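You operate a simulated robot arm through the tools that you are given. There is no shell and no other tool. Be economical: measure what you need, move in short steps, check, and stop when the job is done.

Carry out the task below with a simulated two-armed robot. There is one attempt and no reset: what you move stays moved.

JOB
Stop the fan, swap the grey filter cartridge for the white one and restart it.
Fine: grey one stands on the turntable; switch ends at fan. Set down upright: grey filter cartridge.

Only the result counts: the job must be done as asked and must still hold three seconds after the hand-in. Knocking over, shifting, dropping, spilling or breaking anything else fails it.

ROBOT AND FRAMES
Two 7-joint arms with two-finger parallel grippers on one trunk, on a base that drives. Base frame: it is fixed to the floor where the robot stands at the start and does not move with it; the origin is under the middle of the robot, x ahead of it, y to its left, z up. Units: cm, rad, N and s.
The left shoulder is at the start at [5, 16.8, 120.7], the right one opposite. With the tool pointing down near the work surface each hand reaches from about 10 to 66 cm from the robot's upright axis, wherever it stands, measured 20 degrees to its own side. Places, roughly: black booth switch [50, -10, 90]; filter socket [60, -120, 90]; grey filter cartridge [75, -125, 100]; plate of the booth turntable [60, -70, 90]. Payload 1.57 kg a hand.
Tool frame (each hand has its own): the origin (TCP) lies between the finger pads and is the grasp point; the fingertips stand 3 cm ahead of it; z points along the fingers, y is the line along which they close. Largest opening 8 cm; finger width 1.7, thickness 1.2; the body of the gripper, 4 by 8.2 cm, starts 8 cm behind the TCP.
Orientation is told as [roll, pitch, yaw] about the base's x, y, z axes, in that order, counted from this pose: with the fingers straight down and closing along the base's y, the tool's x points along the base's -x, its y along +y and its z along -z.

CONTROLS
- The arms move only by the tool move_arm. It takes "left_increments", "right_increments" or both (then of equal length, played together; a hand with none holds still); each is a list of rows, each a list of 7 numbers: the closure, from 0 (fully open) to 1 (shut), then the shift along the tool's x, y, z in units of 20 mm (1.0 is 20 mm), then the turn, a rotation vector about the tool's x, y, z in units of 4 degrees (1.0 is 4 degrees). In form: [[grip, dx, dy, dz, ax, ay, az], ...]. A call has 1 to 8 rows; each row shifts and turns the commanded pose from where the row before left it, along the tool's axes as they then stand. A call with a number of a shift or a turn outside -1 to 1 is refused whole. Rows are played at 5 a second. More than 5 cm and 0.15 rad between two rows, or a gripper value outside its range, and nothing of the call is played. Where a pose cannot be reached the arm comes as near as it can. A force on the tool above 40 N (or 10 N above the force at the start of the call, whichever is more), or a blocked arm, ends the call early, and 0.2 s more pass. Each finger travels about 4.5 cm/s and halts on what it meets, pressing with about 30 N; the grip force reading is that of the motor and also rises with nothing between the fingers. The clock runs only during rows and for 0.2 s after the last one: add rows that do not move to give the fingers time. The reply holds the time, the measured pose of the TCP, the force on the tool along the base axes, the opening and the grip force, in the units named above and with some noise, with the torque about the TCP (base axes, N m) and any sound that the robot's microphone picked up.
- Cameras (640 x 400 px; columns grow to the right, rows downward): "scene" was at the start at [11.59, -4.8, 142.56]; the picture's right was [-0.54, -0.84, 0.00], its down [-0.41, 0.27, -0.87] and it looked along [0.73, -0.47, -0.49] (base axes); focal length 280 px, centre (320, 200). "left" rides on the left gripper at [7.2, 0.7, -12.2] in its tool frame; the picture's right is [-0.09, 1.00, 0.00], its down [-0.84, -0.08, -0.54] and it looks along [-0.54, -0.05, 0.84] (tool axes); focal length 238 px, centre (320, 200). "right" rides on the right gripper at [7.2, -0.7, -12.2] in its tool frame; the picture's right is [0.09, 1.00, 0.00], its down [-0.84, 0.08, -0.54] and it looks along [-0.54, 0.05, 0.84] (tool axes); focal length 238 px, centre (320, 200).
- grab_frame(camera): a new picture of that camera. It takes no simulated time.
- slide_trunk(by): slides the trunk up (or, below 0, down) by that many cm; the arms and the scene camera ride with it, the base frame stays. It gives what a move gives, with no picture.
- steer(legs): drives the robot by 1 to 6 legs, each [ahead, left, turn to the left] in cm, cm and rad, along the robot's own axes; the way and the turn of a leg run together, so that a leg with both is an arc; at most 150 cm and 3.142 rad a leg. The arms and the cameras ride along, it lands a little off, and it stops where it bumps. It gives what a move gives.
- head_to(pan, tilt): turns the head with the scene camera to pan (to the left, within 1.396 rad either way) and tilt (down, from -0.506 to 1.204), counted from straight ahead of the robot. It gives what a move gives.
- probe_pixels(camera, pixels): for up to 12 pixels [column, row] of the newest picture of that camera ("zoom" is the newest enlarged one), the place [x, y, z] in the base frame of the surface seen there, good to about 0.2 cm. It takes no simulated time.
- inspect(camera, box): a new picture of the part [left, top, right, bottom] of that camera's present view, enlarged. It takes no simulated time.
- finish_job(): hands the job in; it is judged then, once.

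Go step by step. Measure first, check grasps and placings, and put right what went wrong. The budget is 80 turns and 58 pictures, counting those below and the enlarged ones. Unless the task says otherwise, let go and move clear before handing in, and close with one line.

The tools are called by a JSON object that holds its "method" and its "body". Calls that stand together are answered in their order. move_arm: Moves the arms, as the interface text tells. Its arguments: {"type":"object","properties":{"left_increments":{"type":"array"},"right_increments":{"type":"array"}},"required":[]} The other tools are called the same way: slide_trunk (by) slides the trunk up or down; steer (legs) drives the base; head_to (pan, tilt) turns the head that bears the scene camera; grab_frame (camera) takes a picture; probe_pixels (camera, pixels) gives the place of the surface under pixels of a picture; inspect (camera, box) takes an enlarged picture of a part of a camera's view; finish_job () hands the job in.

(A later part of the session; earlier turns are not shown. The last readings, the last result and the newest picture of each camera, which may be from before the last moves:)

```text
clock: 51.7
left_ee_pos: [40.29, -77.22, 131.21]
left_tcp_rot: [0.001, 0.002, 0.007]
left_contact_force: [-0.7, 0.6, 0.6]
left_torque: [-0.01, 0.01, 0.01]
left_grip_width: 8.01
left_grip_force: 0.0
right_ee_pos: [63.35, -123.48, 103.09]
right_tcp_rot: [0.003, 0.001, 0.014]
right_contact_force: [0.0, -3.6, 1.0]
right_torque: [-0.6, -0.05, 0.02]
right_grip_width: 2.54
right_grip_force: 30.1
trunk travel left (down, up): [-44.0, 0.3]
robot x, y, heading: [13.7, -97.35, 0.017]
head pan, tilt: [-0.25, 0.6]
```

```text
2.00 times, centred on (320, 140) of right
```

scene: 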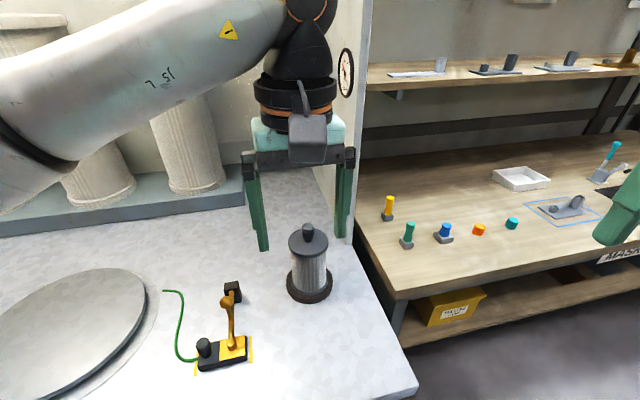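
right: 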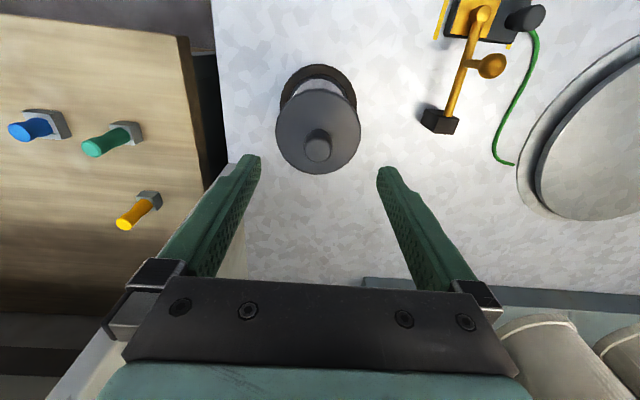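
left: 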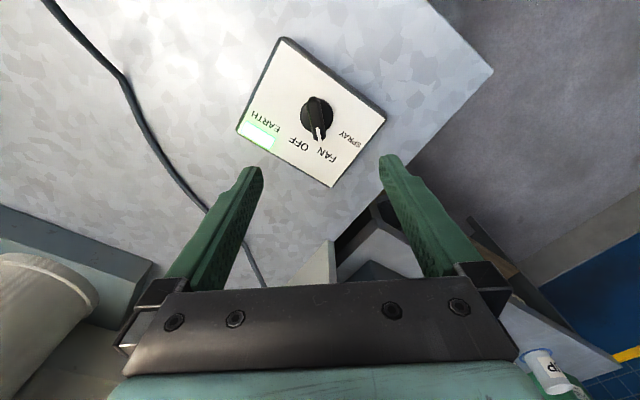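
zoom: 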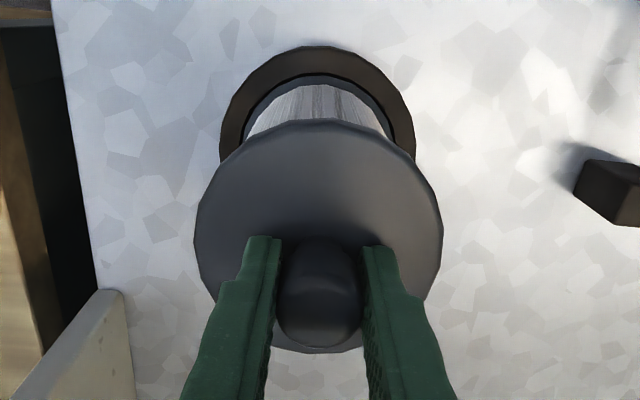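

The knob is firmly held (2.54 cm, 30 N). Before lifting I'll check the gauge to see whether the fan has stopped.

{"method": "head_to", "body": {"pan": -0.5, "tilt": 0.4}}

{"method": "grab_frame", "body": {"camera": "scene"}}

```text
clock: 52.5
left_ee_pos: [40.32, -77.32, 131.24]
left_tcp_rot: [0.0, 0.0, 0.008]
left_contact_force: [0.0, 0.3, 0.0]
left_torque: [0.0, 0.0, 0.01]
left_grip_width: 8.0
left_grip_force: 0.1
right_ee_pos: [63.41, -123.43, 103.14]
right_tcp_rot: [0.003, -0.001, 0.014]
right_contact_force: [0.2, -3.7, 1.5]
right_torque: [-0.88, -0.06, -0.02]
right_grip_width: 2.54
right_grip_force: 30.0
trunk travel left (down, up): [-44.0, 0.3]
robot x, y, heading: [13.52, -97.37, 0.005]
head pan, tilt: [-0.499, 0.4]
```

```text
33 pictures are left
```

scene: 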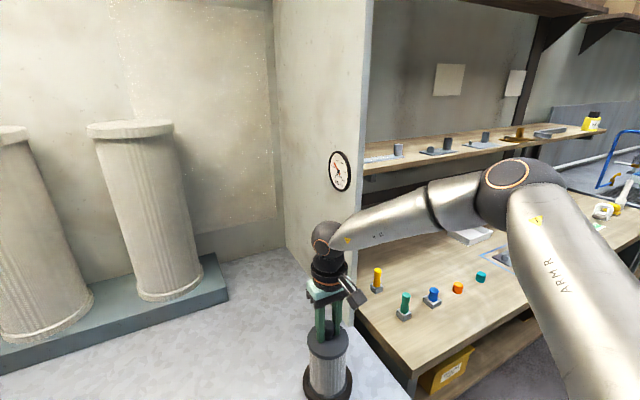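

{"method": "inspect", "body": {"camera": "scene", "box": [322, 145, 358, 195]}}

```text
8.00 times, centred on (340, 170) of scene
```

zoom: 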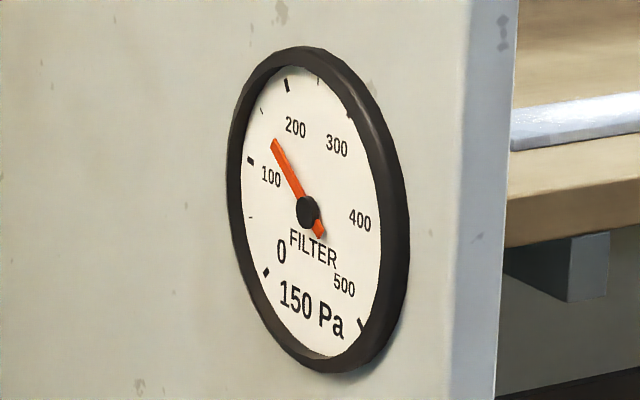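

The gauge still shows 150 Pa. I'll check the switch again from here before pulling anything.

{"method": "head_to", "body": {"pan": 1.1, "tilt": 0.45}}

{"method": "grab_frame", "body": {"camera": "scene"}}

```text
clock: 54.2
left_ee_pos: [40.18, -77.42, 131.08]
left_tcp_rot: [0.002, 0.001, 0.01]
left_contact_force: [-0.1, -0.2, -0.3]
left_torque: [-0.02, 0.01, 0.0]
left_grip_width: 8.0
left_grip_force: 0.1
right_ee_pos: [63.37, -123.4, 102.99]
right_tcp_rot: [0.003, 0.0, 0.015]
right_contact_force: [0.7, -4.3, 0.2]
right_torque: [-0.76, 0.01, 0.04]
right_grip_width: 2.56
right_grip_force: 29.9
trunk travel left (down, up): [-44.0, 0.3]
robot x, y, heading: [13.24, -97.38, 0.009]
head pan, tilt: [1.1, 0.45]
```

```text
31 pictures are left
```

scene: 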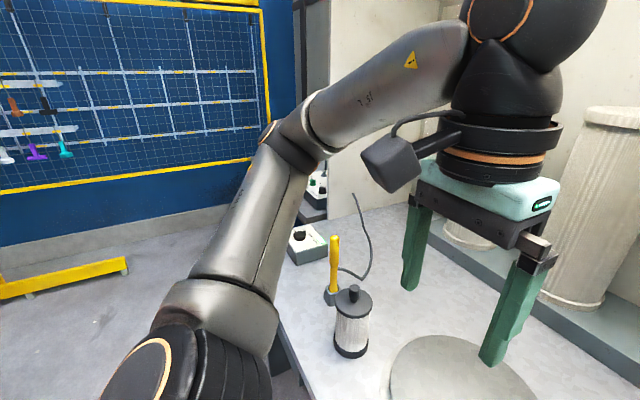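

{"method": "inspect", "body": {"camera": "scene", "box": [280, 215, 340, 270]}}

```text
7.27 times, centred on (310, 242) of scene
```

zoom: 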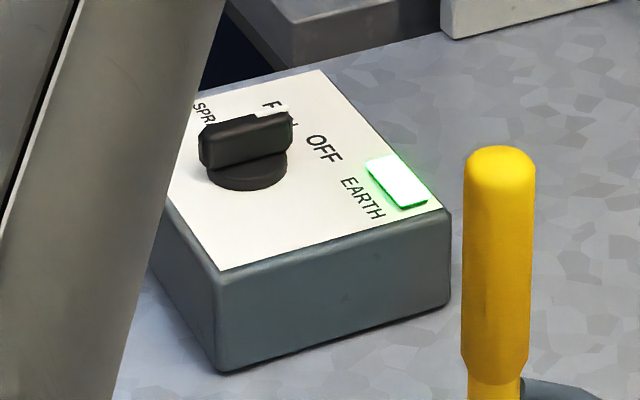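

The ridge is parallel to the box's edge and points at OFF, so the switch is off. I'll lift the grey cartridge straight up, slowly at first.

{"method": "move_arm", "body": {"right_increments": [[1, 0, 0, -0.3, 0, 0, 0], [1, 0, 0, -0.5, 0, 0, 0], [1, 0, 0, -0.7, 0, 0, 0], [1, 0, 0, -1, 0, 0, 0], [1, 0, 0, -1, 0, 0, 0], [1, 0, 0, 0, 0, 0, 0]]}}

{"method": "grab_frame", "body": {"camera": "right"}}

```text
clock: 55.6
left_ee_pos: [40.38, -77.31, 131.24]
left_tcp_rot: [0.001, -0.001, 0.009]
left_contact_force: [-0.1, -0.2, 0.2]
left_torque: [0.03, 0.02, 0.02]
left_grip_width: 7.98
left_grip_force: 0.0
right_ee_pos: [63.25, -123.24, 110.18]
right_tcp_rot: [0.004, 0.001, 0.013]
right_contact_force: [-0.4, -0.3, -2.5]
right_torque: [-0.12, 0.02, -0.02]
right_grip_width: 2.52
right_grip_force: 29.6
trunk travel left (down, up): [-44.0, 0.3]
robot x, y, heading: [13.74, -97.49, 0.011]
head pan, tilt: [1.1, 0.45]
```

```text
29 pictures are left
```

right: 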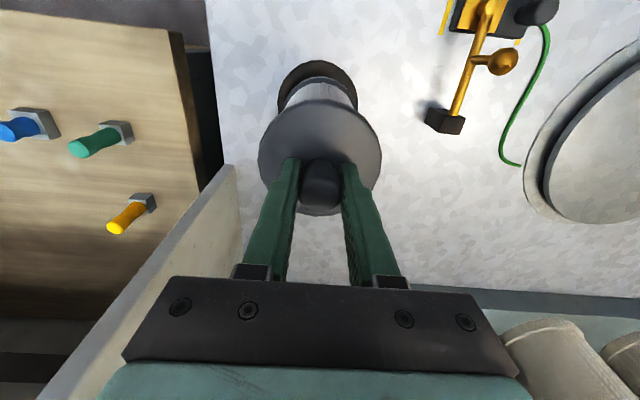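

It's free: about 2.5 N of weight and still held. I'll raise it another 10 cm so its bottom clears the lever (z≈96).

{"method": "move_arm", "body": {"right_increments": [[1, 0, 0, -1, 0, 0, 0], [1, 0, 0, -1, 0, 0, 0], [1, 0, 0, -1, 0, 0, 0], [1, 0, 0, -1, 0, 0, 0], [1, 0, 0, -1, 0, 0, 0]]}}

{"method": "head_to", "body": {"pan": -0.4, "tilt": 0.6}}

{"method": "grab_frame", "body": {"camera": "scene"}}

```text
clock: 56.8
left_ee_pos: [40.33, -77.29, 131.09]
left_tcp_rot: [0.002, 0.0, 0.007]
left_contact_force: [0.4, -0.9, -0.3]
left_torque: [-0.02, -0.03, 0.05]
left_grip_width: 8.0
left_grip_force: 0.0
right_ee_pos: [63.27, -123.36, 120.17]
right_tcp_rot: [0.004, 0.0, 0.014]
right_contact_force: [0.1, -0.1, -1.6]
right_torque: [-0.11, 0.0, 0.02]
right_grip_width: 2.51
right_grip_force: 30.2
trunk travel left (down, up): [-44.0, 0.3]
robot x, y, heading: [13.41, -97.21, 0.01]
head pan, tilt: [1.1, 0.45]
```

```text
clock: 58.4
left_ee_pos: [40.18, -77.25, 131.13]
left_tcp_rot: [-0.001, 0.0, 0.009]
left_contact_force: [0.3, 0.5, -0.8]
left_torque: [0.01, 0.02, 0.0]
left_grip_width: 7.98
left_grip_force: 0.0
right_ee_pos: [63.33, -123.4, 120.15]
right_tcp_rot: [0.002, -0.001, 0.016]
right_contact_force: [0.1, 0.5, -1.7]
right_torque: [-0.12, -0.02, -0.01]
right_grip_width: 2.53
right_grip_force: 29.5
trunk travel left (down, up): [-44.0, 0.3]
robot x, y, heading: [13.28, -97.67, 0.011]
head pan, tilt: [-0.4, 0.6]
```

```text
28 pictures are left
```

scene: 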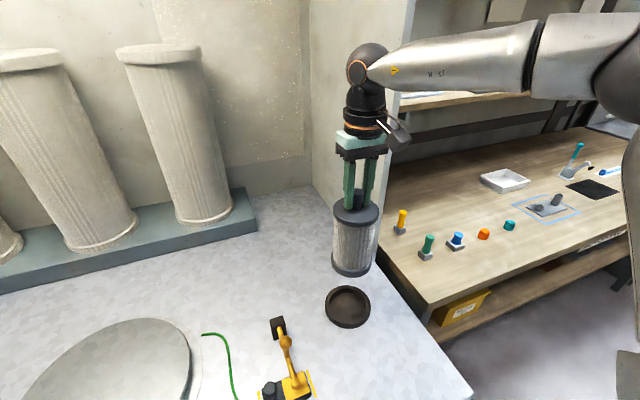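

The grey cartridge hangs upright and the empty socket is visible at (347,306). I'll measure the cartridge bottom, socket and turntable.

{"method": "probe_pixels", "body": {"camera": "scene", "pixels": [[352, 275], [352, 268], [333, 262], [347, 305], [347, 325], [347, 288], [326, 305], [370, 305], [347, 292], [140, 325], [188, 360], [80, 360]]}}

{"method": "inspect", "body": {"camera": "scene", "box": [310, 180, 400, 335]}}

```text
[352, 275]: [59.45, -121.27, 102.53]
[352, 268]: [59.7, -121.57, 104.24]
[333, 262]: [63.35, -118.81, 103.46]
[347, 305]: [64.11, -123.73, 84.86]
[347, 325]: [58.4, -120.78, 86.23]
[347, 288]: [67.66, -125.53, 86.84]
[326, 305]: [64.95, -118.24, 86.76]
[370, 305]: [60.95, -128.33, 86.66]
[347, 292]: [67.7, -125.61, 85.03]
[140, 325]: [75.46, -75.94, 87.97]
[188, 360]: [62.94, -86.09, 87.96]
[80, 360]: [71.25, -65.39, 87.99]
```

```text
2.58 times, centred on (355, 258) of scene
```

zoom: 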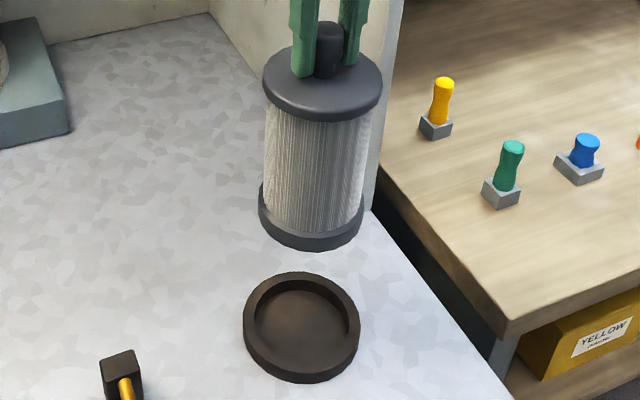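

The cartridge bottom is 18 cm below the TCP and the turntable plate is centred at about (60,-70), z 87.95. I'll back off 7 cm and drive 50 cm left with the cartridge high.

{"method": "steer", "body": {"legs": [[-7, 0, 0], [0, 50, 0]]}}

{"method": "grab_frame", "body": {"camera": "scene"}}

```text
clock: 62.0
left_ee_pos: [33.08, -26.92, 131.2]
left_tcp_rot: [0.002, 0.0, 0.0]
left_contact_force: [0.4, 0.1, -0.1]
left_torque: [0.0, 0.02, -0.01]
left_grip_width: 7.99
left_grip_force: 0.1
right_ee_pos: [55.74, -73.33, 120.02]
right_tcp_rot: [0.003, 0.0, 0.005]
right_contact_force: [0.1, -0.1, -1.9]
right_torque: [-0.08, -0.04, 0.01]
right_grip_width: 2.49
right_grip_force: 29.5
trunk travel left (down, up): [-44.0, 0.3]
robot x, y, heading: [6.12, -46.56, 0.002]
head pan, tilt: [-0.4, 0.6]
```

```text
26 pictures are left
```

scene: 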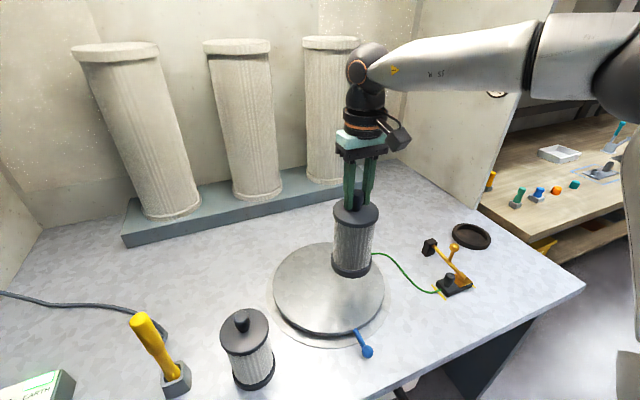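

The grey cartridge hangs over the plate. I'll move it 3 cm in and lower it to just above contact.

{"method": "move_arm", "body": {"right_increments": [[1, -0.75, 0.5, 0, 0, 0, 0], [1, -0.75, 0.5, 0.4, 0, 0, 0], [1, 0, 0, 1, 0, 0, 0], [1, 0, 0, 1, 0, 0, 0], [1, 0, 0, 1, 0, 0, 0], [1, 0, 0, 1, 0, 0, 0], [1, 0, 0, 1, 0, 0, 0], [1, 0, 0, 0.9, 0, 0, 0]]}}

{"method": "move_arm", "body": {"right_increments": [[1, 0, 0, 0.3, 0, 0, 0], [1, 0, 0, 0, 0, 0, 0]]}}

{"method": "inspect", "body": {"camera": "scene", "box": [250, 150, 450, 350]}}

```text
clock: 63.8
left_ee_pos: [33.09, -26.96, 131.15]
left_tcp_rot: [-0.001, 0.0, 0.0]
left_contact_force: [0.2, 0.0, 0.1]
left_torque: [0.04, 0.02, 0.0]
left_grip_width: 8.02
left_grip_force: 0.0
right_ee_pos: [58.72, -71.35, 107.49]
right_tcp_rot: [0.003, -0.001, 0.005]
right_contact_force: [-0.6, -0.5, -1.0]
right_torque: [-0.07, 0.01, -0.02]
right_grip_width: 2.47
right_grip_force: 29.9
trunk travel left (down, up): [-44.0, 0.3]
robot x, y, heading: [6.25, -46.72, 0.005]
head pan, tilt: [-0.4, 0.6]
```

```text
clock: 64.3
left_ee_pos: [33.13, -27.01, 131.38]
left_tcp_rot: [0.001, 0.0, 0.0]
left_contact_force: [0.3, -0.3, -0.4]
left_torque: [-0.03, 0.0, -0.01]
left_grip_width: 8.01
left_grip_force: 0.1
right_ee_pos: [58.77, -71.21, 106.9]
right_tcp_rot: [0.004, 0.001, 0.007]
right_contact_force: [0.1, -1.3, -2.2]
right_torque: [-0.09, -0.01, -0.03]
right_grip_width: 2.47
right_grip_force: 30.0
trunk travel left (down, up): [-44.0, 0.3]
robot x, y, heading: [6.03, -46.6, 0.005]
head pan, tilt: [-0.4, 0.6]
```

```text
2.00 times, centred on (350, 250) of scene
```

zoom: 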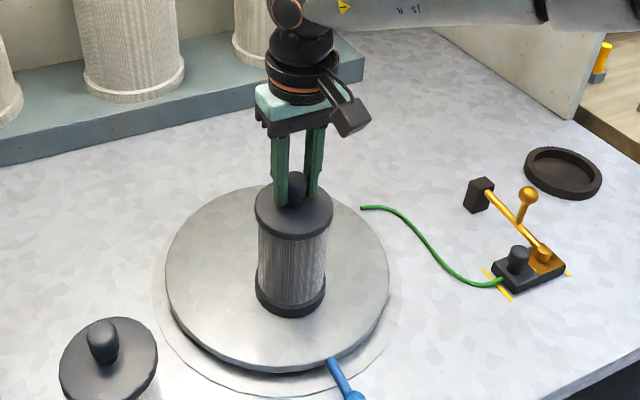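

Still hanging about 1 cm above the plate. I'll lower it gently until contact.

{"method": "move_arm", "body": {"right_increments": [[1, 0, 0, 0.2, 0, 0, 0], [1, 0, 0, 0.15, 0, 0, 0], [1, 0, 0, 0.1, 0, 0, 0], [1, 0, 0, 0, 0, 0, 0]]}}

```text
clock: 65.3
left_ee_pos: [32.73, -26.96, 131.3]
left_tcp_rot: [-0.002, -0.003, -0.001]
left_contact_force: [0.8, -0.4, 0.2]
left_torque: [-0.01, -0.01, -0.01]
left_grip_width: 7.98
left_grip_force: 0.1
right_ee_pos: [58.73, -71.14, 106.48]
right_tcp_rot: [0.004, -0.009, 0.004]
right_contact_force: [0.0, -1.5, 24.7]
right_torque: [-0.61, -0.07, 0.05]
right_grip_width: 2.51
right_grip_force: 30.1
trunk travel left (down, up): [-44.0, 0.3]
robot x, y, heading: [6.14, -46.52, 0.003]
head pan, tilt: [-0.4, 0.6]
```

Contact at 25 N. I'll relieve the push, open, and rise straight up.

{"method": "move_arm", "body": {"right_increments": [[1, 0, 0, -0.15, 0, 0, 0], [1, 0, 0, 0, 0, 0, 0]]}}

{"method": "move_arm", "body": {"right_increments": [[0.6, 0, 0, 0, 0, 0, 0], [0.3, 0, 0, 0, 0, 0, 0], [0, 0, 0, 0, 0, 0, 0], [0, 0, 0, 0, 0, 0, 0], [0, 0, 0, -1, 0, 0, 0], [0, 0, 0, -1, 0, 0, 0], [0, 0, 0, -1, 0, 0, 0], [0, 0, 0, -1, 0, 0, 0]]}}

{"method": "grab_frame", "body": {"camera": "scene"}}

```text
clock: 66.0
left_ee_pos: [32.9, -26.86, 131.29]
left_tcp_rot: [0.0, -0.002, -0.001]
left_contact_force: [-0.9, 0.3, 0.5]
left_torque: [0.0, 0.0, -0.02]
left_grip_width: 7.98
left_grip_force: 0.0
right_ee_pos: [58.78, -71.22, 106.55]
right_tcp_rot: [0.001, -0.003, 0.003]
right_contact_force: [4.6, -1.2, 15.1]
right_torque: [-0.72, -0.75, 0.16]
right_grip_width: 2.5
right_grip_force: 29.8
trunk travel left (down, up): [-44.0, 0.3]
robot x, y, heading: [6.22, -46.73, 0.009]
head pan, tilt: [-0.4, 0.6]
```

```text
clock: 67.8
left_ee_pos: [33.0, -27.03, 131.24]
left_tcp_rot: [0.001, 0.0, 0.001]
left_contact_force: [0.1, -0.3, 0.2]
left_torque: [0.03, 0.04, 0.0]
left_grip_width: 7.98
left_grip_force: 0.0
right_ee_pos: [58.76, -71.28, 114.33]
right_tcp_rot: [0.004, 0.0, 0.003]
right_contact_force: [-0.7, 0.1, 1.6]
right_torque: [0.0, 0.0, 0.0]
right_grip_width: 8.0
right_grip_force: 0.0
trunk travel left (down, up): [-44.0, 0.3]
robot x, y, heading: [6.01, -46.5, 0.008]
head pan, tilt: [-0.4, 0.6]
```

```text
24 pictures are left
```

scene: 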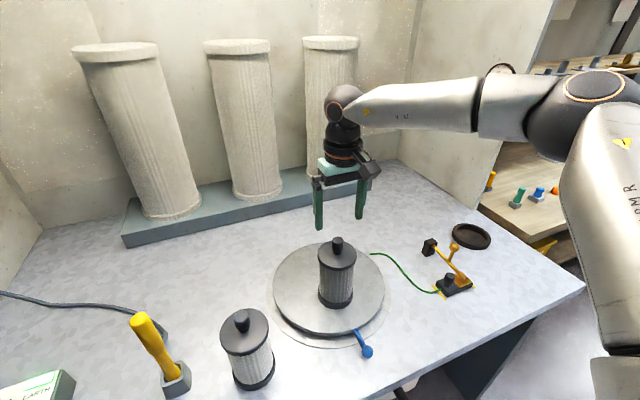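

The grey cartridge stands upright on the turntable. I'll measure the white one, raise the hand a little and drive 20 cm left.

{"method": "probe_pixels", "body": {"camera": "scene", "pixels": [[242, 315], [242, 326], [222, 335], [268, 332], [245, 352], [251, 389], [337, 243], [338, 305], [140, 320]]}}

{"method": "move_arm", "body": {"right_increments": [[0, 0.5, 0, -1, 0, 0, 0], [0, 0.5, 0, -1, 0, 0, 0], [0, 0.5, 0, -0.5, 0, 0, 0], [0, 0.5, 0, 0, 0, 0, 0]]}}

{"method": "steer", "body": {"legs": [[0, 20, 0]]}}

{"method": "grab_frame", "body": {"camera": "right"}}

```text
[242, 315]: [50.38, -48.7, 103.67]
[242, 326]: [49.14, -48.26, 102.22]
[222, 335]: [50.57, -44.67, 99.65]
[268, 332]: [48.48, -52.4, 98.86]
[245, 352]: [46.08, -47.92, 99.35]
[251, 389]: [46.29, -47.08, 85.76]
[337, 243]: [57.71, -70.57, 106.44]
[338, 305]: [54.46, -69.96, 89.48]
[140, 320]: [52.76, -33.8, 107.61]
```

```text
clock: 68.8
left_ee_pos: [33.08, -27.12, 131.05]
left_tcp_rot: [-0.001, 0.001, 0.0]
left_contact_force: [-0.3, 0.0, 0.2]
left_torque: [-0.03, 0.0, 0.04]
left_grip_width: 7.99
left_grip_force: 0.1
right_ee_pos: [54.84, -71.18, 119.27]
right_tcp_rot: [0.002, 0.0, 0.003]
right_contact_force: [0.3, 0.1, 1.2]
right_torque: [-0.01, -0.02, 0.01]
right_grip_width: 8.01
right_grip_force: 0.0
trunk travel left (down, up): [-44.0, 0.3]
robot x, y, heading: [6.09, -46.86, 0.001]
head pan, tilt: [-0.4, 0.6]
```

```text
clock: 70.3
left_ee_pos: [32.77, -6.99, 131.19]
left_tcp_rot: [0.0, 0.0, 0.003]
left_contact_force: [0.2, 0.2, 0.6]
left_torque: [-0.03, -0.01, 0.01]
left_grip_width: 7.99
left_grip_force: 0.0
right_ee_pos: [54.69, -51.19, 119.34]
right_tcp_rot: [0.003, -0.001, 0.007]
right_contact_force: [-0.1, -0.5, 0.9]
right_torque: [-0.03, 0.0, 0.0]
right_grip_width: 7.99
right_grip_force: 0.2
trunk travel left (down, up): [-44.0, 0.3]
robot x, y, heading: [5.83, -26.69, 0.012]
head pan, tilt: [-0.4, 0.6]
```

```text
23 pictures are left
```

right: 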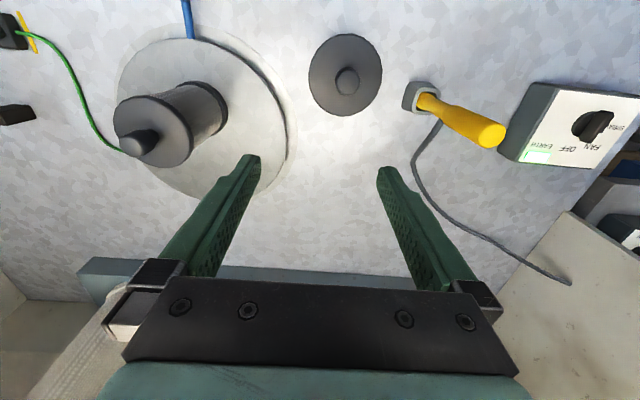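

The white cartridge is seen from above at (347,80). I'll measure it here.

{"method": "probe_pixels", "body": {"camera": "right", "pixels": [[347, 82], [337, 82], [358, 82], [310, 75], [381, 75], [347, 36], [346, 116], [405, 96], [435, 90]]}}

```text
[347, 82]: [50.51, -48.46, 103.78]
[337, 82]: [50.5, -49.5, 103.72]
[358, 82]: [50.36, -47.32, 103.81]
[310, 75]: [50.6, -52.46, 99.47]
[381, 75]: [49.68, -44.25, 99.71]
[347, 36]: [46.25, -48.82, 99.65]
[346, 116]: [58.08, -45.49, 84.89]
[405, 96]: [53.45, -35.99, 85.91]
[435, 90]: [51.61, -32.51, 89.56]
```

The white centre is (50.4,-48.4). I'll move over it, descend and close.

{"method": "move_arm", "body": {"right_increments": [[0, 0.72, 0.47, 1, 0, 0, 0], [0, 0.72, 0.47, 1, 0, 0, 0], [0, 0.72, 0.47, 1, 0, 0, 0], [0, 0, 0, 1, 0, 0, 0], [0, 0, 0, 0, 0, 0, 0]]}}

{"method": "inspect", "body": {"camera": "right", "box": [220, 40, 420, 240]}}

```text
clock: 71.5
left_ee_pos: [32.82, -7.14, 131.24]
left_tcp_rot: [-0.002, -0.001, 0.003]
left_contact_force: [0.0, -0.2, -0.5]
left_torque: [0.02, -0.01, -0.01]
left_grip_width: 8.02
left_grip_force: 0.0
right_ee_pos: [50.32, -48.47, 111.26]
right_tcp_rot: [0.004, 0.001, 0.008]
right_contact_force: [0.3, -0.5, -0.7]
right_torque: [0.0, -0.02, 0.0]
right_grip_width: 8.01
right_grip_force: 0.1
trunk travel left (down, up): [-44.0, 0.3]
robot x, y, heading: [5.92, -26.69, 0.011]
head pan, tilt: [-0.4, 0.6]
```

```text
2.00 times, centred on (320, 140) of right
```

zoom: 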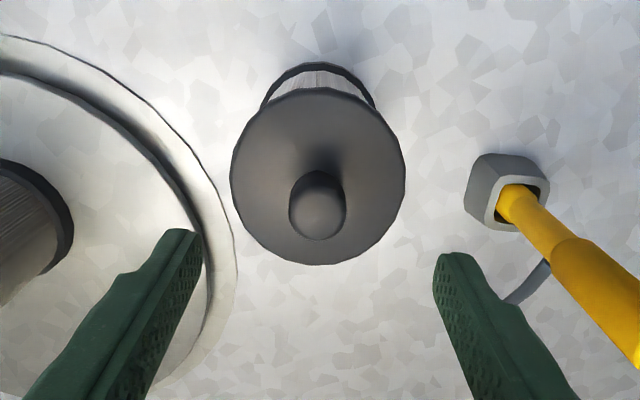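

{"method": "move_arm", "body": {"right_increments": [[0, 0, 0, 1, 0, 0, 0], [0, 0, 0, 1, 0, 0, 0], [0, 0, 0, 1, 0, 0, 0], [0, 0, 0, 1, 0, 0, 0], [0, 0, 0, 0, 0, 0, 0]]}}

{"method": "move_arm", "body": {"right_increments": [[0.6, 0, 0, 0, 0, 0, 0], [0.6, 0, 0, 0, 0, 0, 0], [0.8, 0, 0, 0, 0, 0, 0], [1, 0, 0, 0, 0, 0, 0], [1, 0, 0, 0, 0, 0, 0], [1, 0, 0, 0, 0, 0, 0]]}}

{"method": "move_arm", "body": {"right_increments": [[1, 0, 0, -0.3, 0, 0, 0], [1, 0, 0, -0.7, 0, 0, 0], [1, 0, 0, -1, 0, 0, 0], [1, 0, 0, -1, 0, 0, 0], [1, 0, 0, -1, 0, 0, 0], [1, 0, 0, -1, 0, 0, 0], [1, 0, 0, -1, 0, 0, 0], [1, 0, 0, -1, 0, 0, 0]]}}

{"method": "grab_frame", "body": {"camera": "scene"}}

```text
clock: 72.7
left_ee_pos: [32.83, -7.02, 131.17]
left_tcp_rot: [0.0, 0.0, 0.003]
left_contact_force: [-0.2, 0.2, 0.4]
left_torque: [0.01, -0.01, 0.0]
left_grip_width: 8.03
left_grip_force: 0.1
right_ee_pos: [50.4, -48.56, 103.27]
right_tcp_rot: [0.004, -0.001, 0.008]
right_contact_force: [-0.3, 0.6, 0.5]
right_torque: [-0.03, -0.02, -0.01]
right_grip_width: 8.0
right_grip_force: 0.1
trunk travel left (down, up): [-44.0, 0.3]
robot x, y, heading: [5.79, -26.91, 0.006]
head pan, tilt: [-0.4, 0.6]
```

```text
clock: 74.1
left_ee_pos: [32.82, -7.16, 131.16]
left_tcp_rot: [0.0, 0.0, 0.003]
left_contact_force: [-0.1, -1.1, 0.2]
left_torque: [-0.04, 0.0, 0.02]
left_grip_width: 7.99
left_grip_force: 0.0
right_ee_pos: [50.41, -48.61, 103.31]
right_tcp_rot: [0.005, 0.001, 0.009]
right_contact_force: [0.8, -0.2, 0.1]
right_torque: [-0.26, -0.02, 0.03]
right_grip_width: 2.54
right_grip_force: 30.1
trunk travel left (down, up): [-44.0, 0.3]
robot x, y, heading: [5.98, -27.18, 0.012]
head pan, tilt: [-0.4, 0.6]
```

```text
clock: 75.9
left_ee_pos: [32.8, -6.94, 131.08]
left_tcp_rot: [0.0, 0.0, 0.004]
left_contact_force: [-0.6, 0.0, 0.3]
left_torque: [-0.03, 0.0, 0.01]
left_grip_width: 8.04
left_grip_force: 0.1
right_ee_pos: [50.33, -48.44, 117.29]
right_tcp_rot: [0.004, 0.001, 0.011]
right_contact_force: [-0.3, 0.6, -1.2]
right_torque: [0.03, -0.01, 0.02]
right_grip_width: 2.48
right_grip_force: 29.9
trunk travel left (down, up): [-44.0, 0.3]
robot x, y, heading: [5.81, -27.04, 0.007]
head pan, tilt: [-0.4, 0.6]
```

```text
21 pictures are left
```

scene: 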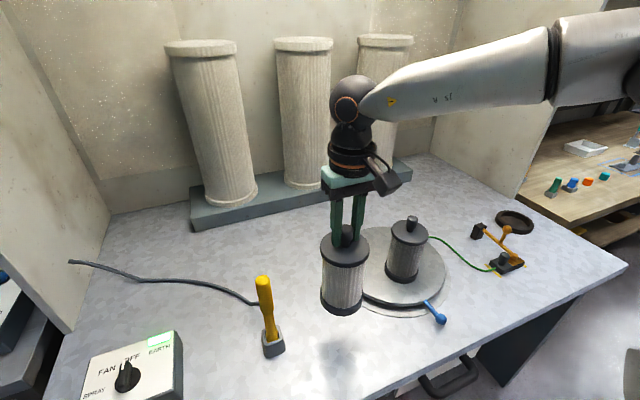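

The white cartridge is held about 14 cm up. Its bottom is at ≈99, so at this x it would graze the grey one. I'll retract it 16 cm, raise it a bit, then drive right 70 cm and ahead 7.5.

{"method": "move_arm", "body": {"right_increments": [[1, 1, 0, -0.15, 0, 0, 0], [1, 1, 0, -0.15, 0, 0, 0], [1, 1, 0, -0.15, 0, 0, 0], [1, 1, 0, -0.15, 0, 0, 0], [1, 1, 0, -0.15, 0, 0, 0], [1, 1, 0, -0.15, 0, 0, 0], [1, 1, 0, -0.15, 0, 0, 0], [1, 1, 0, -0.15, 0, 0, 0]]}}

{"method": "steer", "body": {"legs": [[0, -70, 0], [7.5, 0, 0]]}}

{"method": "grab_frame", "body": {"camera": "scene"}}

```text
clock: 77.7
left_ee_pos: [32.72, -7.06, 131.16]
left_tcp_rot: [0.0, -0.002, 0.004]
left_contact_force: [0.4, 0.3, 0.4]
left_torque: [0.0, 0.03, 0.01]
left_grip_width: 8.0
left_grip_force: 0.1
right_ee_pos: [34.29, -48.5, 119.77]
right_tcp_rot: [0.003, -0.001, 0.008]
right_contact_force: [0.4, -0.6, -2.9]
right_torque: [-0.02, 0.0, -0.02]
right_grip_width: 2.5
right_grip_force: 29.4
trunk travel left (down, up): [-44.0, 0.3]
robot x, y, heading: [6.19, -27.14, 0.011]
head pan, tilt: [-0.4, 0.6]
```

```text
clock: 82.2
left_ee_pos: [41.01, -76.62, 131.24]
left_tcp_rot: [0.0, -0.001, 0.005]
left_contact_force: [0.1, -0.7, -0.1]
left_torque: [0.04, 0.04, -0.03]
left_grip_width: 8.02
left_grip_force: 0.1
right_ee_pos: [42.43, -118.04, 119.86]
right_tcp_rot: [0.004, 0.001, 0.01]
right_contact_force: [0.1, 0.3, -2.2]
right_torque: [0.06, 0.05, -0.01]
right_grip_width: 2.49
right_grip_force: 30.4
trunk travel left (down, up): [-44.0, 0.3]
robot x, y, heading: [14.12, -96.01, 0.003]
head pan, tilt: [-0.4, 0.6]
```

```text
20 pictures are left
```

scene: 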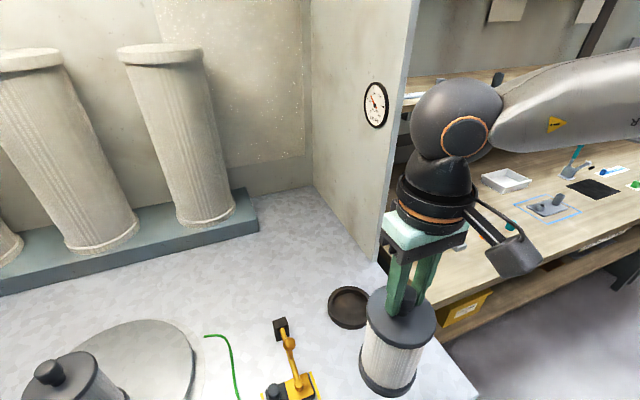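

Now I'll extend to above the socket, (63.35,-123.4).

{"method": "move_arm", "body": {"right_increments": [[1, -1, -0.26, 0, 0, 0, 0], [1, -1, -0.26, 0, 0, 0, 0], [1, -1, -0.26, 0, 0, 0, 0], [1, -1, -0.26, 0, 0, 0, 0], [1, -1, -0.26, 0, 0, 0, 0], [1, -1, -0.26, 0, 0, 0, 0], [1, -1, -0.26, 0, 0, 0, 0], [1, -1, -0.26, 0, 0, 0, 0]]}}

{"method": "move_arm", "body": {"right_increments": [[1, -0.8, -0.24, 0, 0, 0, 0], [1, -0.8, -0.24, 0, 0, 0, 0], [1, -0.8, -0.24, 0, 0, 0, 0], [1, 0, 0, 0, 0, 0, 0]]}}

{"method": "grab_frame", "body": {"camera": "right"}}

```text
clock: 84.0
left_ee_pos: [41.01, -76.72, 131.2]
left_tcp_rot: [0.0, -0.001, 0.005]
left_contact_force: [0.3, 0.1, -0.6]
left_torque: [-0.01, 0.02, 0.02]
left_grip_width: 7.99
left_grip_force: 0.1
right_ee_pos: [58.69, -122.15, 119.82]
right_tcp_rot: [0.005, 0.0, 0.012]
right_contact_force: [-0.1, -0.1, -1.3]
right_torque: [-0.01, 0.0, -0.03]
right_grip_width: 2.49
right_grip_force: 30.4
trunk travel left (down, up): [-44.0, 0.3]
robot x, y, heading: [14.3, -96.33, 0.006]
head pan, tilt: [-0.4, 0.6]
```

```text
clock: 85.0
left_ee_pos: [40.91, -76.62, 131.35]
left_tcp_rot: [0.0, -0.001, 0.007]
left_contact_force: [1.3, 0.6, 0.2]
left_torque: [-0.03, 0.01, 0.0]
left_grip_width: 8.01
left_grip_force: 0.0
right_ee_pos: [63.32, -123.52, 119.75]
right_tcp_rot: [0.003, 0.0, 0.011]
right_contact_force: [0.0, -0.8, -1.5]
right_torque: [0.05, 0.01, 0.0]
right_grip_width: 2.49
right_grip_force: 29.9
trunk travel left (down, up): [-44.0, 0.3]
robot x, y, heading: [14.0, -96.49, 0.011]
head pan, tilt: [-0.4, 0.6]
```

```text
19 pictures are left
```

right: 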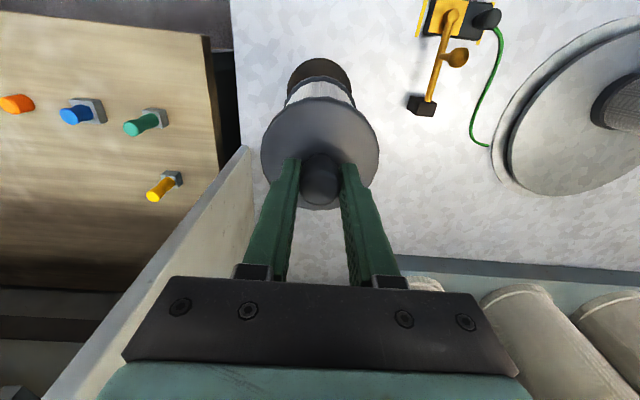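

Aligned. I'll lower to about 1 cm above the socket rim and check.

{"method": "move_arm", "body": {"right_increments": [[1, 0, 0.05, 1, 0, 0, 0], [1, 0, 0, 1, 0, 0, 0], [1, 0, 0, 1, 0, 0, 0], [1, 0, 0, 1, 0, 0, 0], [1, 0, 0, 1, 0, 0, 0], [1, 0, 0, 1, 0, 0, 0], [1, 0, 0, 0.7, 0, 0, 0], [1, 0, 0, 0, 0, 0, 0]]}}

{"method": "inspect", "body": {"camera": "scene", "box": [290, 200, 410, 340]}}

```text
clock: 86.8
left_ee_pos: [40.84, -76.58, 131.23]
left_tcp_rot: [0.001, 0.001, 0.004]
left_contact_force: [-0.6, -0.1, 0.3]
left_torque: [0.0, 0.01, -0.02]
left_grip_width: 7.99
left_grip_force: 0.0
right_ee_pos: [63.3, -123.47, 106.44]
right_tcp_rot: [0.003, 0.0, 0.009]
right_contact_force: [0.6, -1.2, -3.8]
right_torque: [-0.03, 0.0, 0.02]
right_grip_width: 2.5
right_grip_force: 30.1
trunk travel left (down, up): [-44.0, 0.3]
robot x, y, heading: [14.48, -96.73, 0.006]
head pan, tilt: [-0.4, 0.6]
```

```text
2.86 times, centred on (350, 270) of scene
```

zoom: 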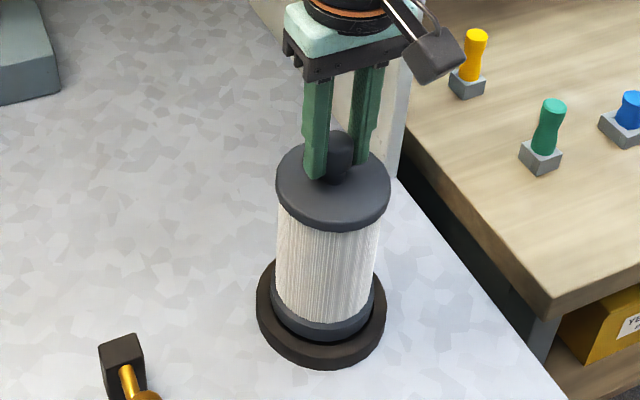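

It is centred on the socket. I'll lower it slowly into the recess.

{"method": "move_arm", "body": {"right_increments": [[1, 0, 0, 0.3, 0, 0, 0], [1, 0, 0, 0.3, 0, 0, 0], [1, 0, 0, 0.3, 0, 0, 0], [1, 0, 0, 0.25, 0, 0, 0], [1, 0, 0, 0.2, 0, 0, 0], [1, 0, 0, 0.15, 0, 0, 0], [1, 0, 0, 0, 0, 0, 0]]}}

```text
clock: 87.7
left_ee_pos: [40.91, -76.65, 131.26]
left_tcp_rot: [-0.002, -0.002, 0.005]
left_contact_force: [0.9, -0.6, 0.0]
left_torque: [-0.02, 0.01, -0.01]
left_grip_width: 7.99
left_grip_force: 0.0
right_ee_pos: [63.66, -123.28, 105.15]
right_tcp_rot: [0.002, -0.015, 0.007]
right_contact_force: [-1.7, -0.9, 13.5]
right_torque: [0.82, 0.86, 0.03]
right_grip_width: 2.48
right_grip_force: 29.4
trunk travel left (down, up): [-44.0, 0.3]
robot x, y, heading: [13.94, -96.27, 0.011]
head pan, tilt: [-0.4, 0.6]
stopped in row 4 (right hand): the force on the tool passed its limit (the readings are from after the stop); the commanded pose is now the measured one
```

It caught the rim on the (-x,+y) side at z 105.15. I'll lift 0.6 cm and look closely at the rim.

{"method": "move_arm", "body": {"right_increments": [[1, 0, 0, -0.3, 0, 0, 0], [1, 0, 0, 0, 0, 0, 0]]}}

{"method": "inspect", "body": {"camera": "scene", "box": [325, 275, 375, 335]}}

{"method": "inspect", "body": {"camera": "right", "box": [250, 40, 390, 180]}}

```text
clock: 88.3
left_ee_pos: [40.82, -76.77, 131.14]
left_tcp_rot: [-0.001, 0.0, 0.005]
left_contact_force: [-0.3, -0.5, 0.3]
left_torque: [0.04, -0.01, 0.03]
left_grip_width: 8.03
left_grip_force: 0.0
right_ee_pos: [63.67, -123.36, 105.48]
right_tcp_rot: [0.001, -0.013, 0.008]
right_contact_force: [-0.5, 0.4, -1.4]
right_torque: [0.04, 0.0, -0.02]
right_grip_width: 2.5
right_grip_force: 29.8
trunk travel left (down, up): [-44.0, 0.3]
robot x, y, heading: [14.23, -96.03, 0.008]
head pan, tilt: [-0.4, 0.6]
```

```text
6.67 times, centred on (350, 305) of scene
```

zoom: 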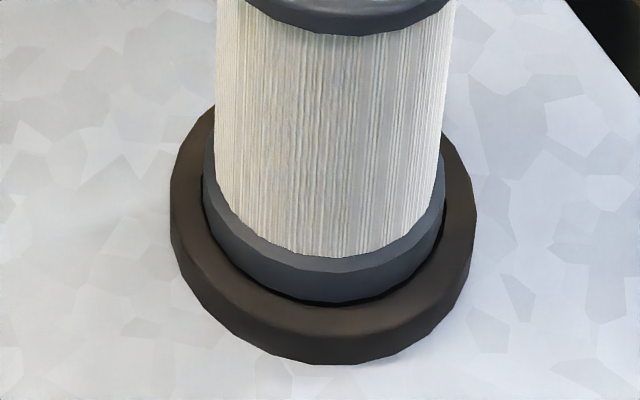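

```text
2.86 times, centred on (320, 110) of right
```

zoom: 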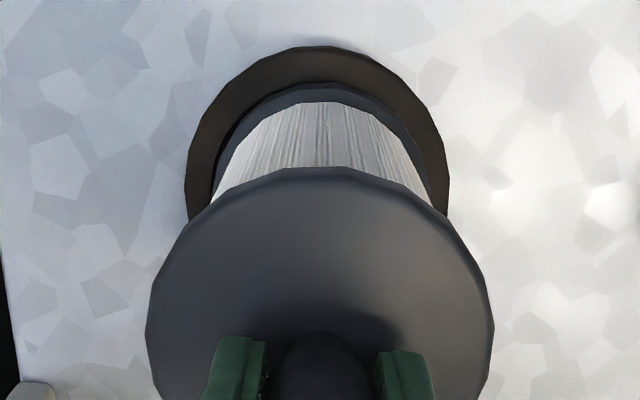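

I'll measure ring and base edges in this zoom to get the offset.

{"method": "probe_pixels", "body": {"camera": "zoom", "pixels": [[318, 50], [260, 66], [376, 66], [190, 180], [446, 180], [205, 130], [432, 130], [315, 90], [270, 100], [365, 98], [222, 170], [424, 170]]}}

```text
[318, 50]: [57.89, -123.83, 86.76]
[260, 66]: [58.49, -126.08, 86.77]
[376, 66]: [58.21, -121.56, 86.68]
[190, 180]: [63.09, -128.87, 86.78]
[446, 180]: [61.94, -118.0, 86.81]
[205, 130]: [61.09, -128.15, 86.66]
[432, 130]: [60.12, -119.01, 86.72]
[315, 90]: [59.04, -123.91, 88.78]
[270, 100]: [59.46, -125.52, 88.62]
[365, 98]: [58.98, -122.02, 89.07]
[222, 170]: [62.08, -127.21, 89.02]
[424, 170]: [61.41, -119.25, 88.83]
```

The base seems to be at about (63.1,-123.15) and the ring centre at (63.3,-123.4), so the cartridge may have pivoted slightly. I'll check the cap position for tilt.

{"method": "probe_pixels", "body": {"camera": "zoom", "pixels": [[315, 171], [240, 187], [395, 187], [152, 330], [489, 330], [170, 255], [468, 255], [190, 225], [445, 225]]}}

```text
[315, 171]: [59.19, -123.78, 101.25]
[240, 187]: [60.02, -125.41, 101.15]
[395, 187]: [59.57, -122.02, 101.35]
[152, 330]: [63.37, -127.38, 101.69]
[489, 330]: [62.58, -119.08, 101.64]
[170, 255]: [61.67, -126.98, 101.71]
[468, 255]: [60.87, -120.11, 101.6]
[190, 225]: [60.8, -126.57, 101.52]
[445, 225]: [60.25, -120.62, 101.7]
```

Cap and base are both about 0.2 cm too far in +y and slightly in -x, which agrees with the torque. I'll correct by (+0.15,-0.2) and lower gently.

{"method": "move_arm", "body": {"right_increments": [[1, -0.07, -0.1, 0, 0, 0, 0], [1, 0, 0, 0.15, 0, 0, 0], [1, 0, 0, 0.15, 0, 0, 0], [1, 0, 0, 0.15, 0, 0, 0], [1, 0, 0, 0.15, 0, 0, 0], [1, 0, 0, 0.15, 0, 0, 0]]}}

```text
clock: 89.7
left_ee_pos: [40.98, -76.58, 131.15]
left_tcp_rot: [0.0, 0.002, 0.006]
left_contact_force: [0.4, -0.3, 0.0]
left_torque: [0.0, -0.01, 0.03]
left_grip_width: 8.01
left_grip_force: 0.1
right_ee_pos: [63.94, -123.69, 104.05]
right_tcp_rot: [0.002, -0.015, 0.01]
right_contact_force: [0.2, 0.1, -1.3]
right_torque: [0.02, 0.01, -0.01]
right_grip_width: 2.51
right_grip_force: 30.3
trunk travel left (down, up): [-44.0, 0.3]
robot x, y, heading: [14.1, -96.3, 0.011]
head pan, tilt: [-0.4, 0.6]
```

z is 104.05 with no contact force, so it has entered the recess. I'll continue down to the floor.

{"method": "move_arm", "body": {"right_increments": [[1, 0, 0, 0.15, 0, 0, 0], [1, 0, 0, 0.1, 0, 0, 0], [1, 0, 0, 0.1, 0, 0, 0], [1, 0, 0, 0.08, 0, 0, 0], [1, 0, 0, 0, 0, 0, 0]]}}

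{"method": "inspect", "body": {"camera": "scene", "box": [300, 210, 400, 340]}}

```text
clock: 90.9
left_ee_pos: [40.67, -76.73, 131.34]
left_tcp_rot: [-0.001, -0.003, 0.005]
left_contact_force: [0.6, -1.1, 0.1]
left_torque: [0.01, 0.01, 0.03]
left_grip_width: 8.02
left_grip_force: 0.1
right_ee_pos: [63.81, -123.55, 103.57]
right_tcp_rot: [0.0, -0.024, 0.009]
right_contact_force: [-2.7, -4.9, 26.8]
right_torque: [-0.71, -0.29, 0.0]
right_grip_width: 2.49
right_grip_force: 30.9
trunk travel left (down, up): [-44.0, 0.3]
robot x, y, heading: [13.84, -96.15, 0.009]
head pan, tilt: [-0.4, 0.6]
```

```text
3.08 times, centred on (350, 275) of scene
```

zoom: 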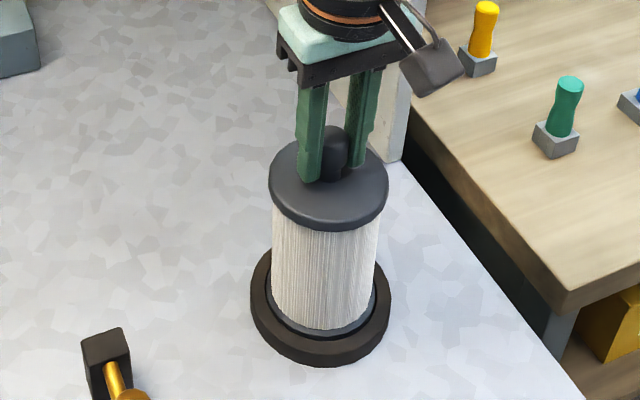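

It looks seated on the floor (27 N, z 103.57). I'll relieve the push, release and rise.

{"method": "move_arm", "body": {"right_increments": [[1, 0, 0, -0.1, 0, 0, 0], [1, 0, 0, 0, 0, 0, 0]]}}

{"method": "move_arm", "body": {"right_increments": [[0.6, 0, 0, 0, 0, 0, 0], [0.3, 0, 0, 0, 0, 0, 0], [0, 0, 0, 0, 0, 0, 0], [0, 0, 0, 0, 0, 0, 0], [0, 0, 0, -1, 0, 0, 0], [0, 0, 0, -1, 0, 0, 0], [0, 0, 0, -1, 0, 0, 0], [0, 0, 0, -1, 0, 0, 0]]}}

{"method": "grab_frame", "body": {"camera": "scene"}}

{"method": "grab_frame", "body": {"camera": "right"}}

```text
clock: 91.5
left_ee_pos: [40.83, -76.55, 131.29]
left_tcp_rot: [-0.001, 0.0, 0.005]
left_contact_force: [0.6, 0.0, 0.7]
left_torque: [0.04, -0.02, 0.0]
left_grip_width: 8.02
left_grip_force: 0.1
right_ee_pos: [63.78, -123.61, 103.54]
right_tcp_rot: [0.003, -0.019, 0.01]
right_contact_force: [0.3, -4.2, 18.7]
right_torque: [-0.77, -0.92, 0.05]
right_grip_width: 2.48
right_grip_force: 30.2
trunk travel left (down, up): [-44.0, 0.3]
robot x, y, heading: [14.29, -96.52, 0.011]
head pan, tilt: [-0.4, 0.6]
```

```text
clock: 93.3
left_ee_pos: [40.94, -76.7, 131.2]
left_tcp_rot: [0.0, -0.002, 0.006]
left_contact_force: [0.1, -0.5, 0.6]
left_torque: [-0.03, -0.01, -0.02]
left_grip_width: 8.0
left_grip_force: 0.0
right_ee_pos: [63.72, -123.71, 111.39]
right_tcp_rot: [0.001, -0.014, 0.009]
right_contact_force: [0.0, -0.4, -0.5]
right_torque: [0.03, 0.01, 0.0]
right_grip_width: 7.99
right_grip_force: 0.0
trunk travel left (down, up): [-44.0, 0.3]
robot x, y, heading: [13.85, -96.78, 0.013]
head pan, tilt: [-0.4, 0.6]
```

```text
14 pictures are left
```

scene: 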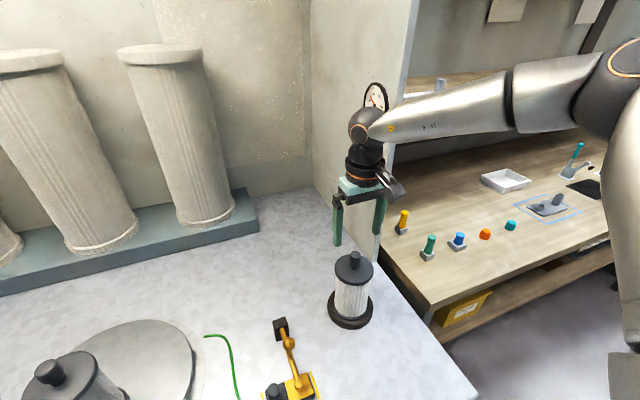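

```text
13 pictures are left
```

right: 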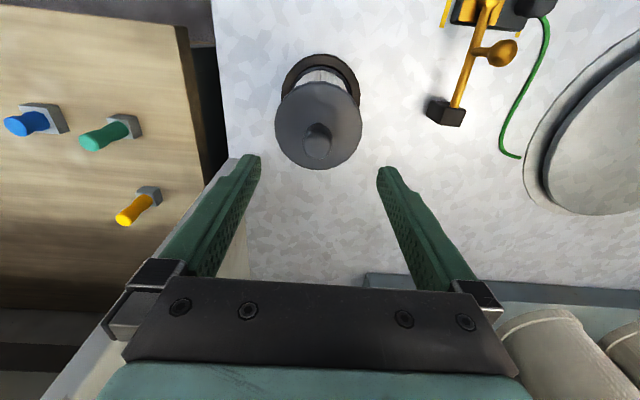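

Upright in the socket. I'll check the seated height: the cap should be at z≈99.6 and the knob top at ≈103.8.

{"method": "probe_pixels", "body": {"camera": "right", "pixels": [[318, 148], [277, 125], [360, 125], [318, 88], [290, 105], [345, 105], [300, 155], [335, 156]]}}

```text
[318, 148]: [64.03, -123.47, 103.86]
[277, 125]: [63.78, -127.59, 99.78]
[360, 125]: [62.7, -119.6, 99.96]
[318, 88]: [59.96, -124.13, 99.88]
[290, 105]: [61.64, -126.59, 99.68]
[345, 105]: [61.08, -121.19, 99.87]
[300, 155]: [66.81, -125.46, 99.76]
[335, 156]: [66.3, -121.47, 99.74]
```

The white cartridge is seated flat (cap z≈99.8 all round). I'll raise and retract the right hand, drive back to the start and lower the trunk.

{"method": "move_arm", "body": {"right_increments": [[0, 0, 0, -1, 0, 0, 0], [0, 0, 0, -1, 0, 0, 0], [0, 0.5, 0, -1, 0, 0, 0], [0, 1, 0, -1, 0, 0, 0], [0, 1, 0, 0, 0, 0, 0], [0, 1, 0, 0, 0, 0, 0], [0, 1, 0, 0, 0, 0, 0], [0, 1, 0, 0, 0, 0, 0]]}}

{"method": "move_arm", "body": {"right_increments": [[0, 1, 0, 0, 0, 0, 0], [0, 1, 0, 0, 0, 0, 0], [0, 1, 0, 0, 0, 0, 0], [0, 1, 0, 0, 0, 0, 0]]}}

{"method": "steer", "body": {"legs": [[-14, 0, 0], [0, 96.5, 0]]}}

{"method": "slide_trunk", "body": {"by": -6.5}}

{"method": "head_to", "body": {"pan": -0.571, "tilt": 0.513}}

{"method": "grab_frame", "body": {"camera": "scene"}}

```text
clock: 95.1
left_ee_pos: [40.88, -76.67, 131.19]
left_tcp_rot: [0.001, -0.002, 0.005]
left_contact_force: [0.8, -0.8, 0.3]
left_torque: [0.0, 0.0, -0.02]
left_grip_width: 8.01
left_grip_force: 0.0
right_ee_pos: [52.48, -123.75, 119.3]
right_tcp_rot: [0.001, -0.016, 0.01]
right_contact_force: [0.7, 0.0, -0.4]
right_torque: [0.0, -0.01, 0.0]
right_grip_width: 7.99
right_grip_force: 0.1
trunk travel left (down, up): [-44.0, 0.3]
robot x, y, heading: [14.06, -96.37, 0.005]
head pan, tilt: [-0.4, 0.6]
```

```text
clock: 96.1
left_ee_pos: [40.96, -76.62, 131.2]
left_tcp_rot: [0.001, -0.001, 0.005]
left_contact_force: [0.8, 0.1, 1.1]
left_torque: [-0.05, 0.0, 0.03]
left_grip_width: 8.02
left_grip_force: 0.0
right_ee_pos: [44.6, -123.77, 119.2]
right_tcp_rot: [0.001, -0.015, 0.01]
right_contact_force: [-0.1, 0.0, 0.2]
right_torque: [0.04, -0.01, 0.01]
right_grip_width: 8.03
right_grip_force: 0.1
trunk travel left (down, up): [-44.0, 0.3]
robot x, y, heading: [14.3, -96.61, 0.005]
head pan, tilt: [-0.4, 0.6]
```

```text
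clock: 102.1
left_ee_pos: [25.57, 19.97, 131.18]
left_tcp_rot: [-0.001, -0.001, 0.01]
left_contact_force: [-0.1, 0.9, 0.2]
left_torque: [-0.01, 0.02, 0.0]
left_grip_width: 7.98
left_grip_force: 0.1
right_ee_pos: [29.61, -27.04, 119.28]
right_tcp_rot: [0.003, -0.013, 0.013]
right_contact_force: [0.5, 0.5, -0.6]
right_torque: [-0.01, -0.02, 0.0]
right_grip_width: 8.01
right_grip_force: 0.1
trunk travel left (down, up): [-44.0, 0.3]
robot x, y, heading: [-1.1, -0.18, 0.013]
head pan, tilt: [-0.4, 0.6]
```

```text
clock: 103.1
left_ee_pos: [25.67, 19.93, 124.7]
left_tcp_rot: [0.0, 0.0, 0.01]
left_contact_force: [0.0, 0.8, -0.3]
left_torque: [-0.03, -0.02, -0.03]
left_grip_width: 7.99
left_grip_force: 0.0
right_ee_pos: [29.64, -27.12, 112.71]
right_tcp_rot: [0.003, -0.016, 0.012]
right_contact_force: [-0.1, 0.1, 0.4]
right_torque: [-0.03, 0.02, 0.0]
right_grip_width: 8.01
right_grip_force: 0.0
trunk travel left (down, up): [-37.5, 6.8]
robot x, y, heading: [-1.58, -0.09, 0.012]
head pan, tilt: [-0.4, 0.6]
```

```text
clock: 103.8
left_ee_pos: [25.56, 19.85, 124.7]
left_tcp_rot: [-0.001, 0.0, 0.011]
left_contact_force: [0.4, -0.3, -0.2]
left_torque: [-0.01, 0.0, 0.03]
left_grip_width: 7.98
left_grip_force: 0.1
right_ee_pos: [29.55, -27.01, 112.78]
right_tcp_rot: [0.003, -0.012, 0.014]
right_contact_force: [0.8, 0.5, 0.7]
right_torque: [0.01, -0.01, -0.01]
right_grip_width: 8.0
right_grip_force: 0.0
trunk travel left (down, up): [-37.5, 6.8]
robot x, y, heading: [-1.13, 0.17, 0.016]
head pan, tilt: [-0.571, 0.513]
```

```text
12 pictures are left
```

scene: 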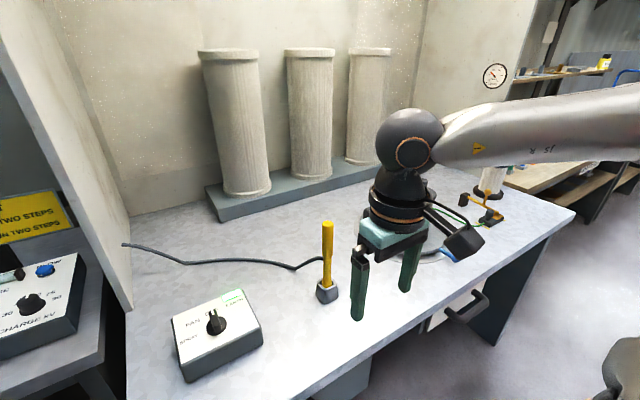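

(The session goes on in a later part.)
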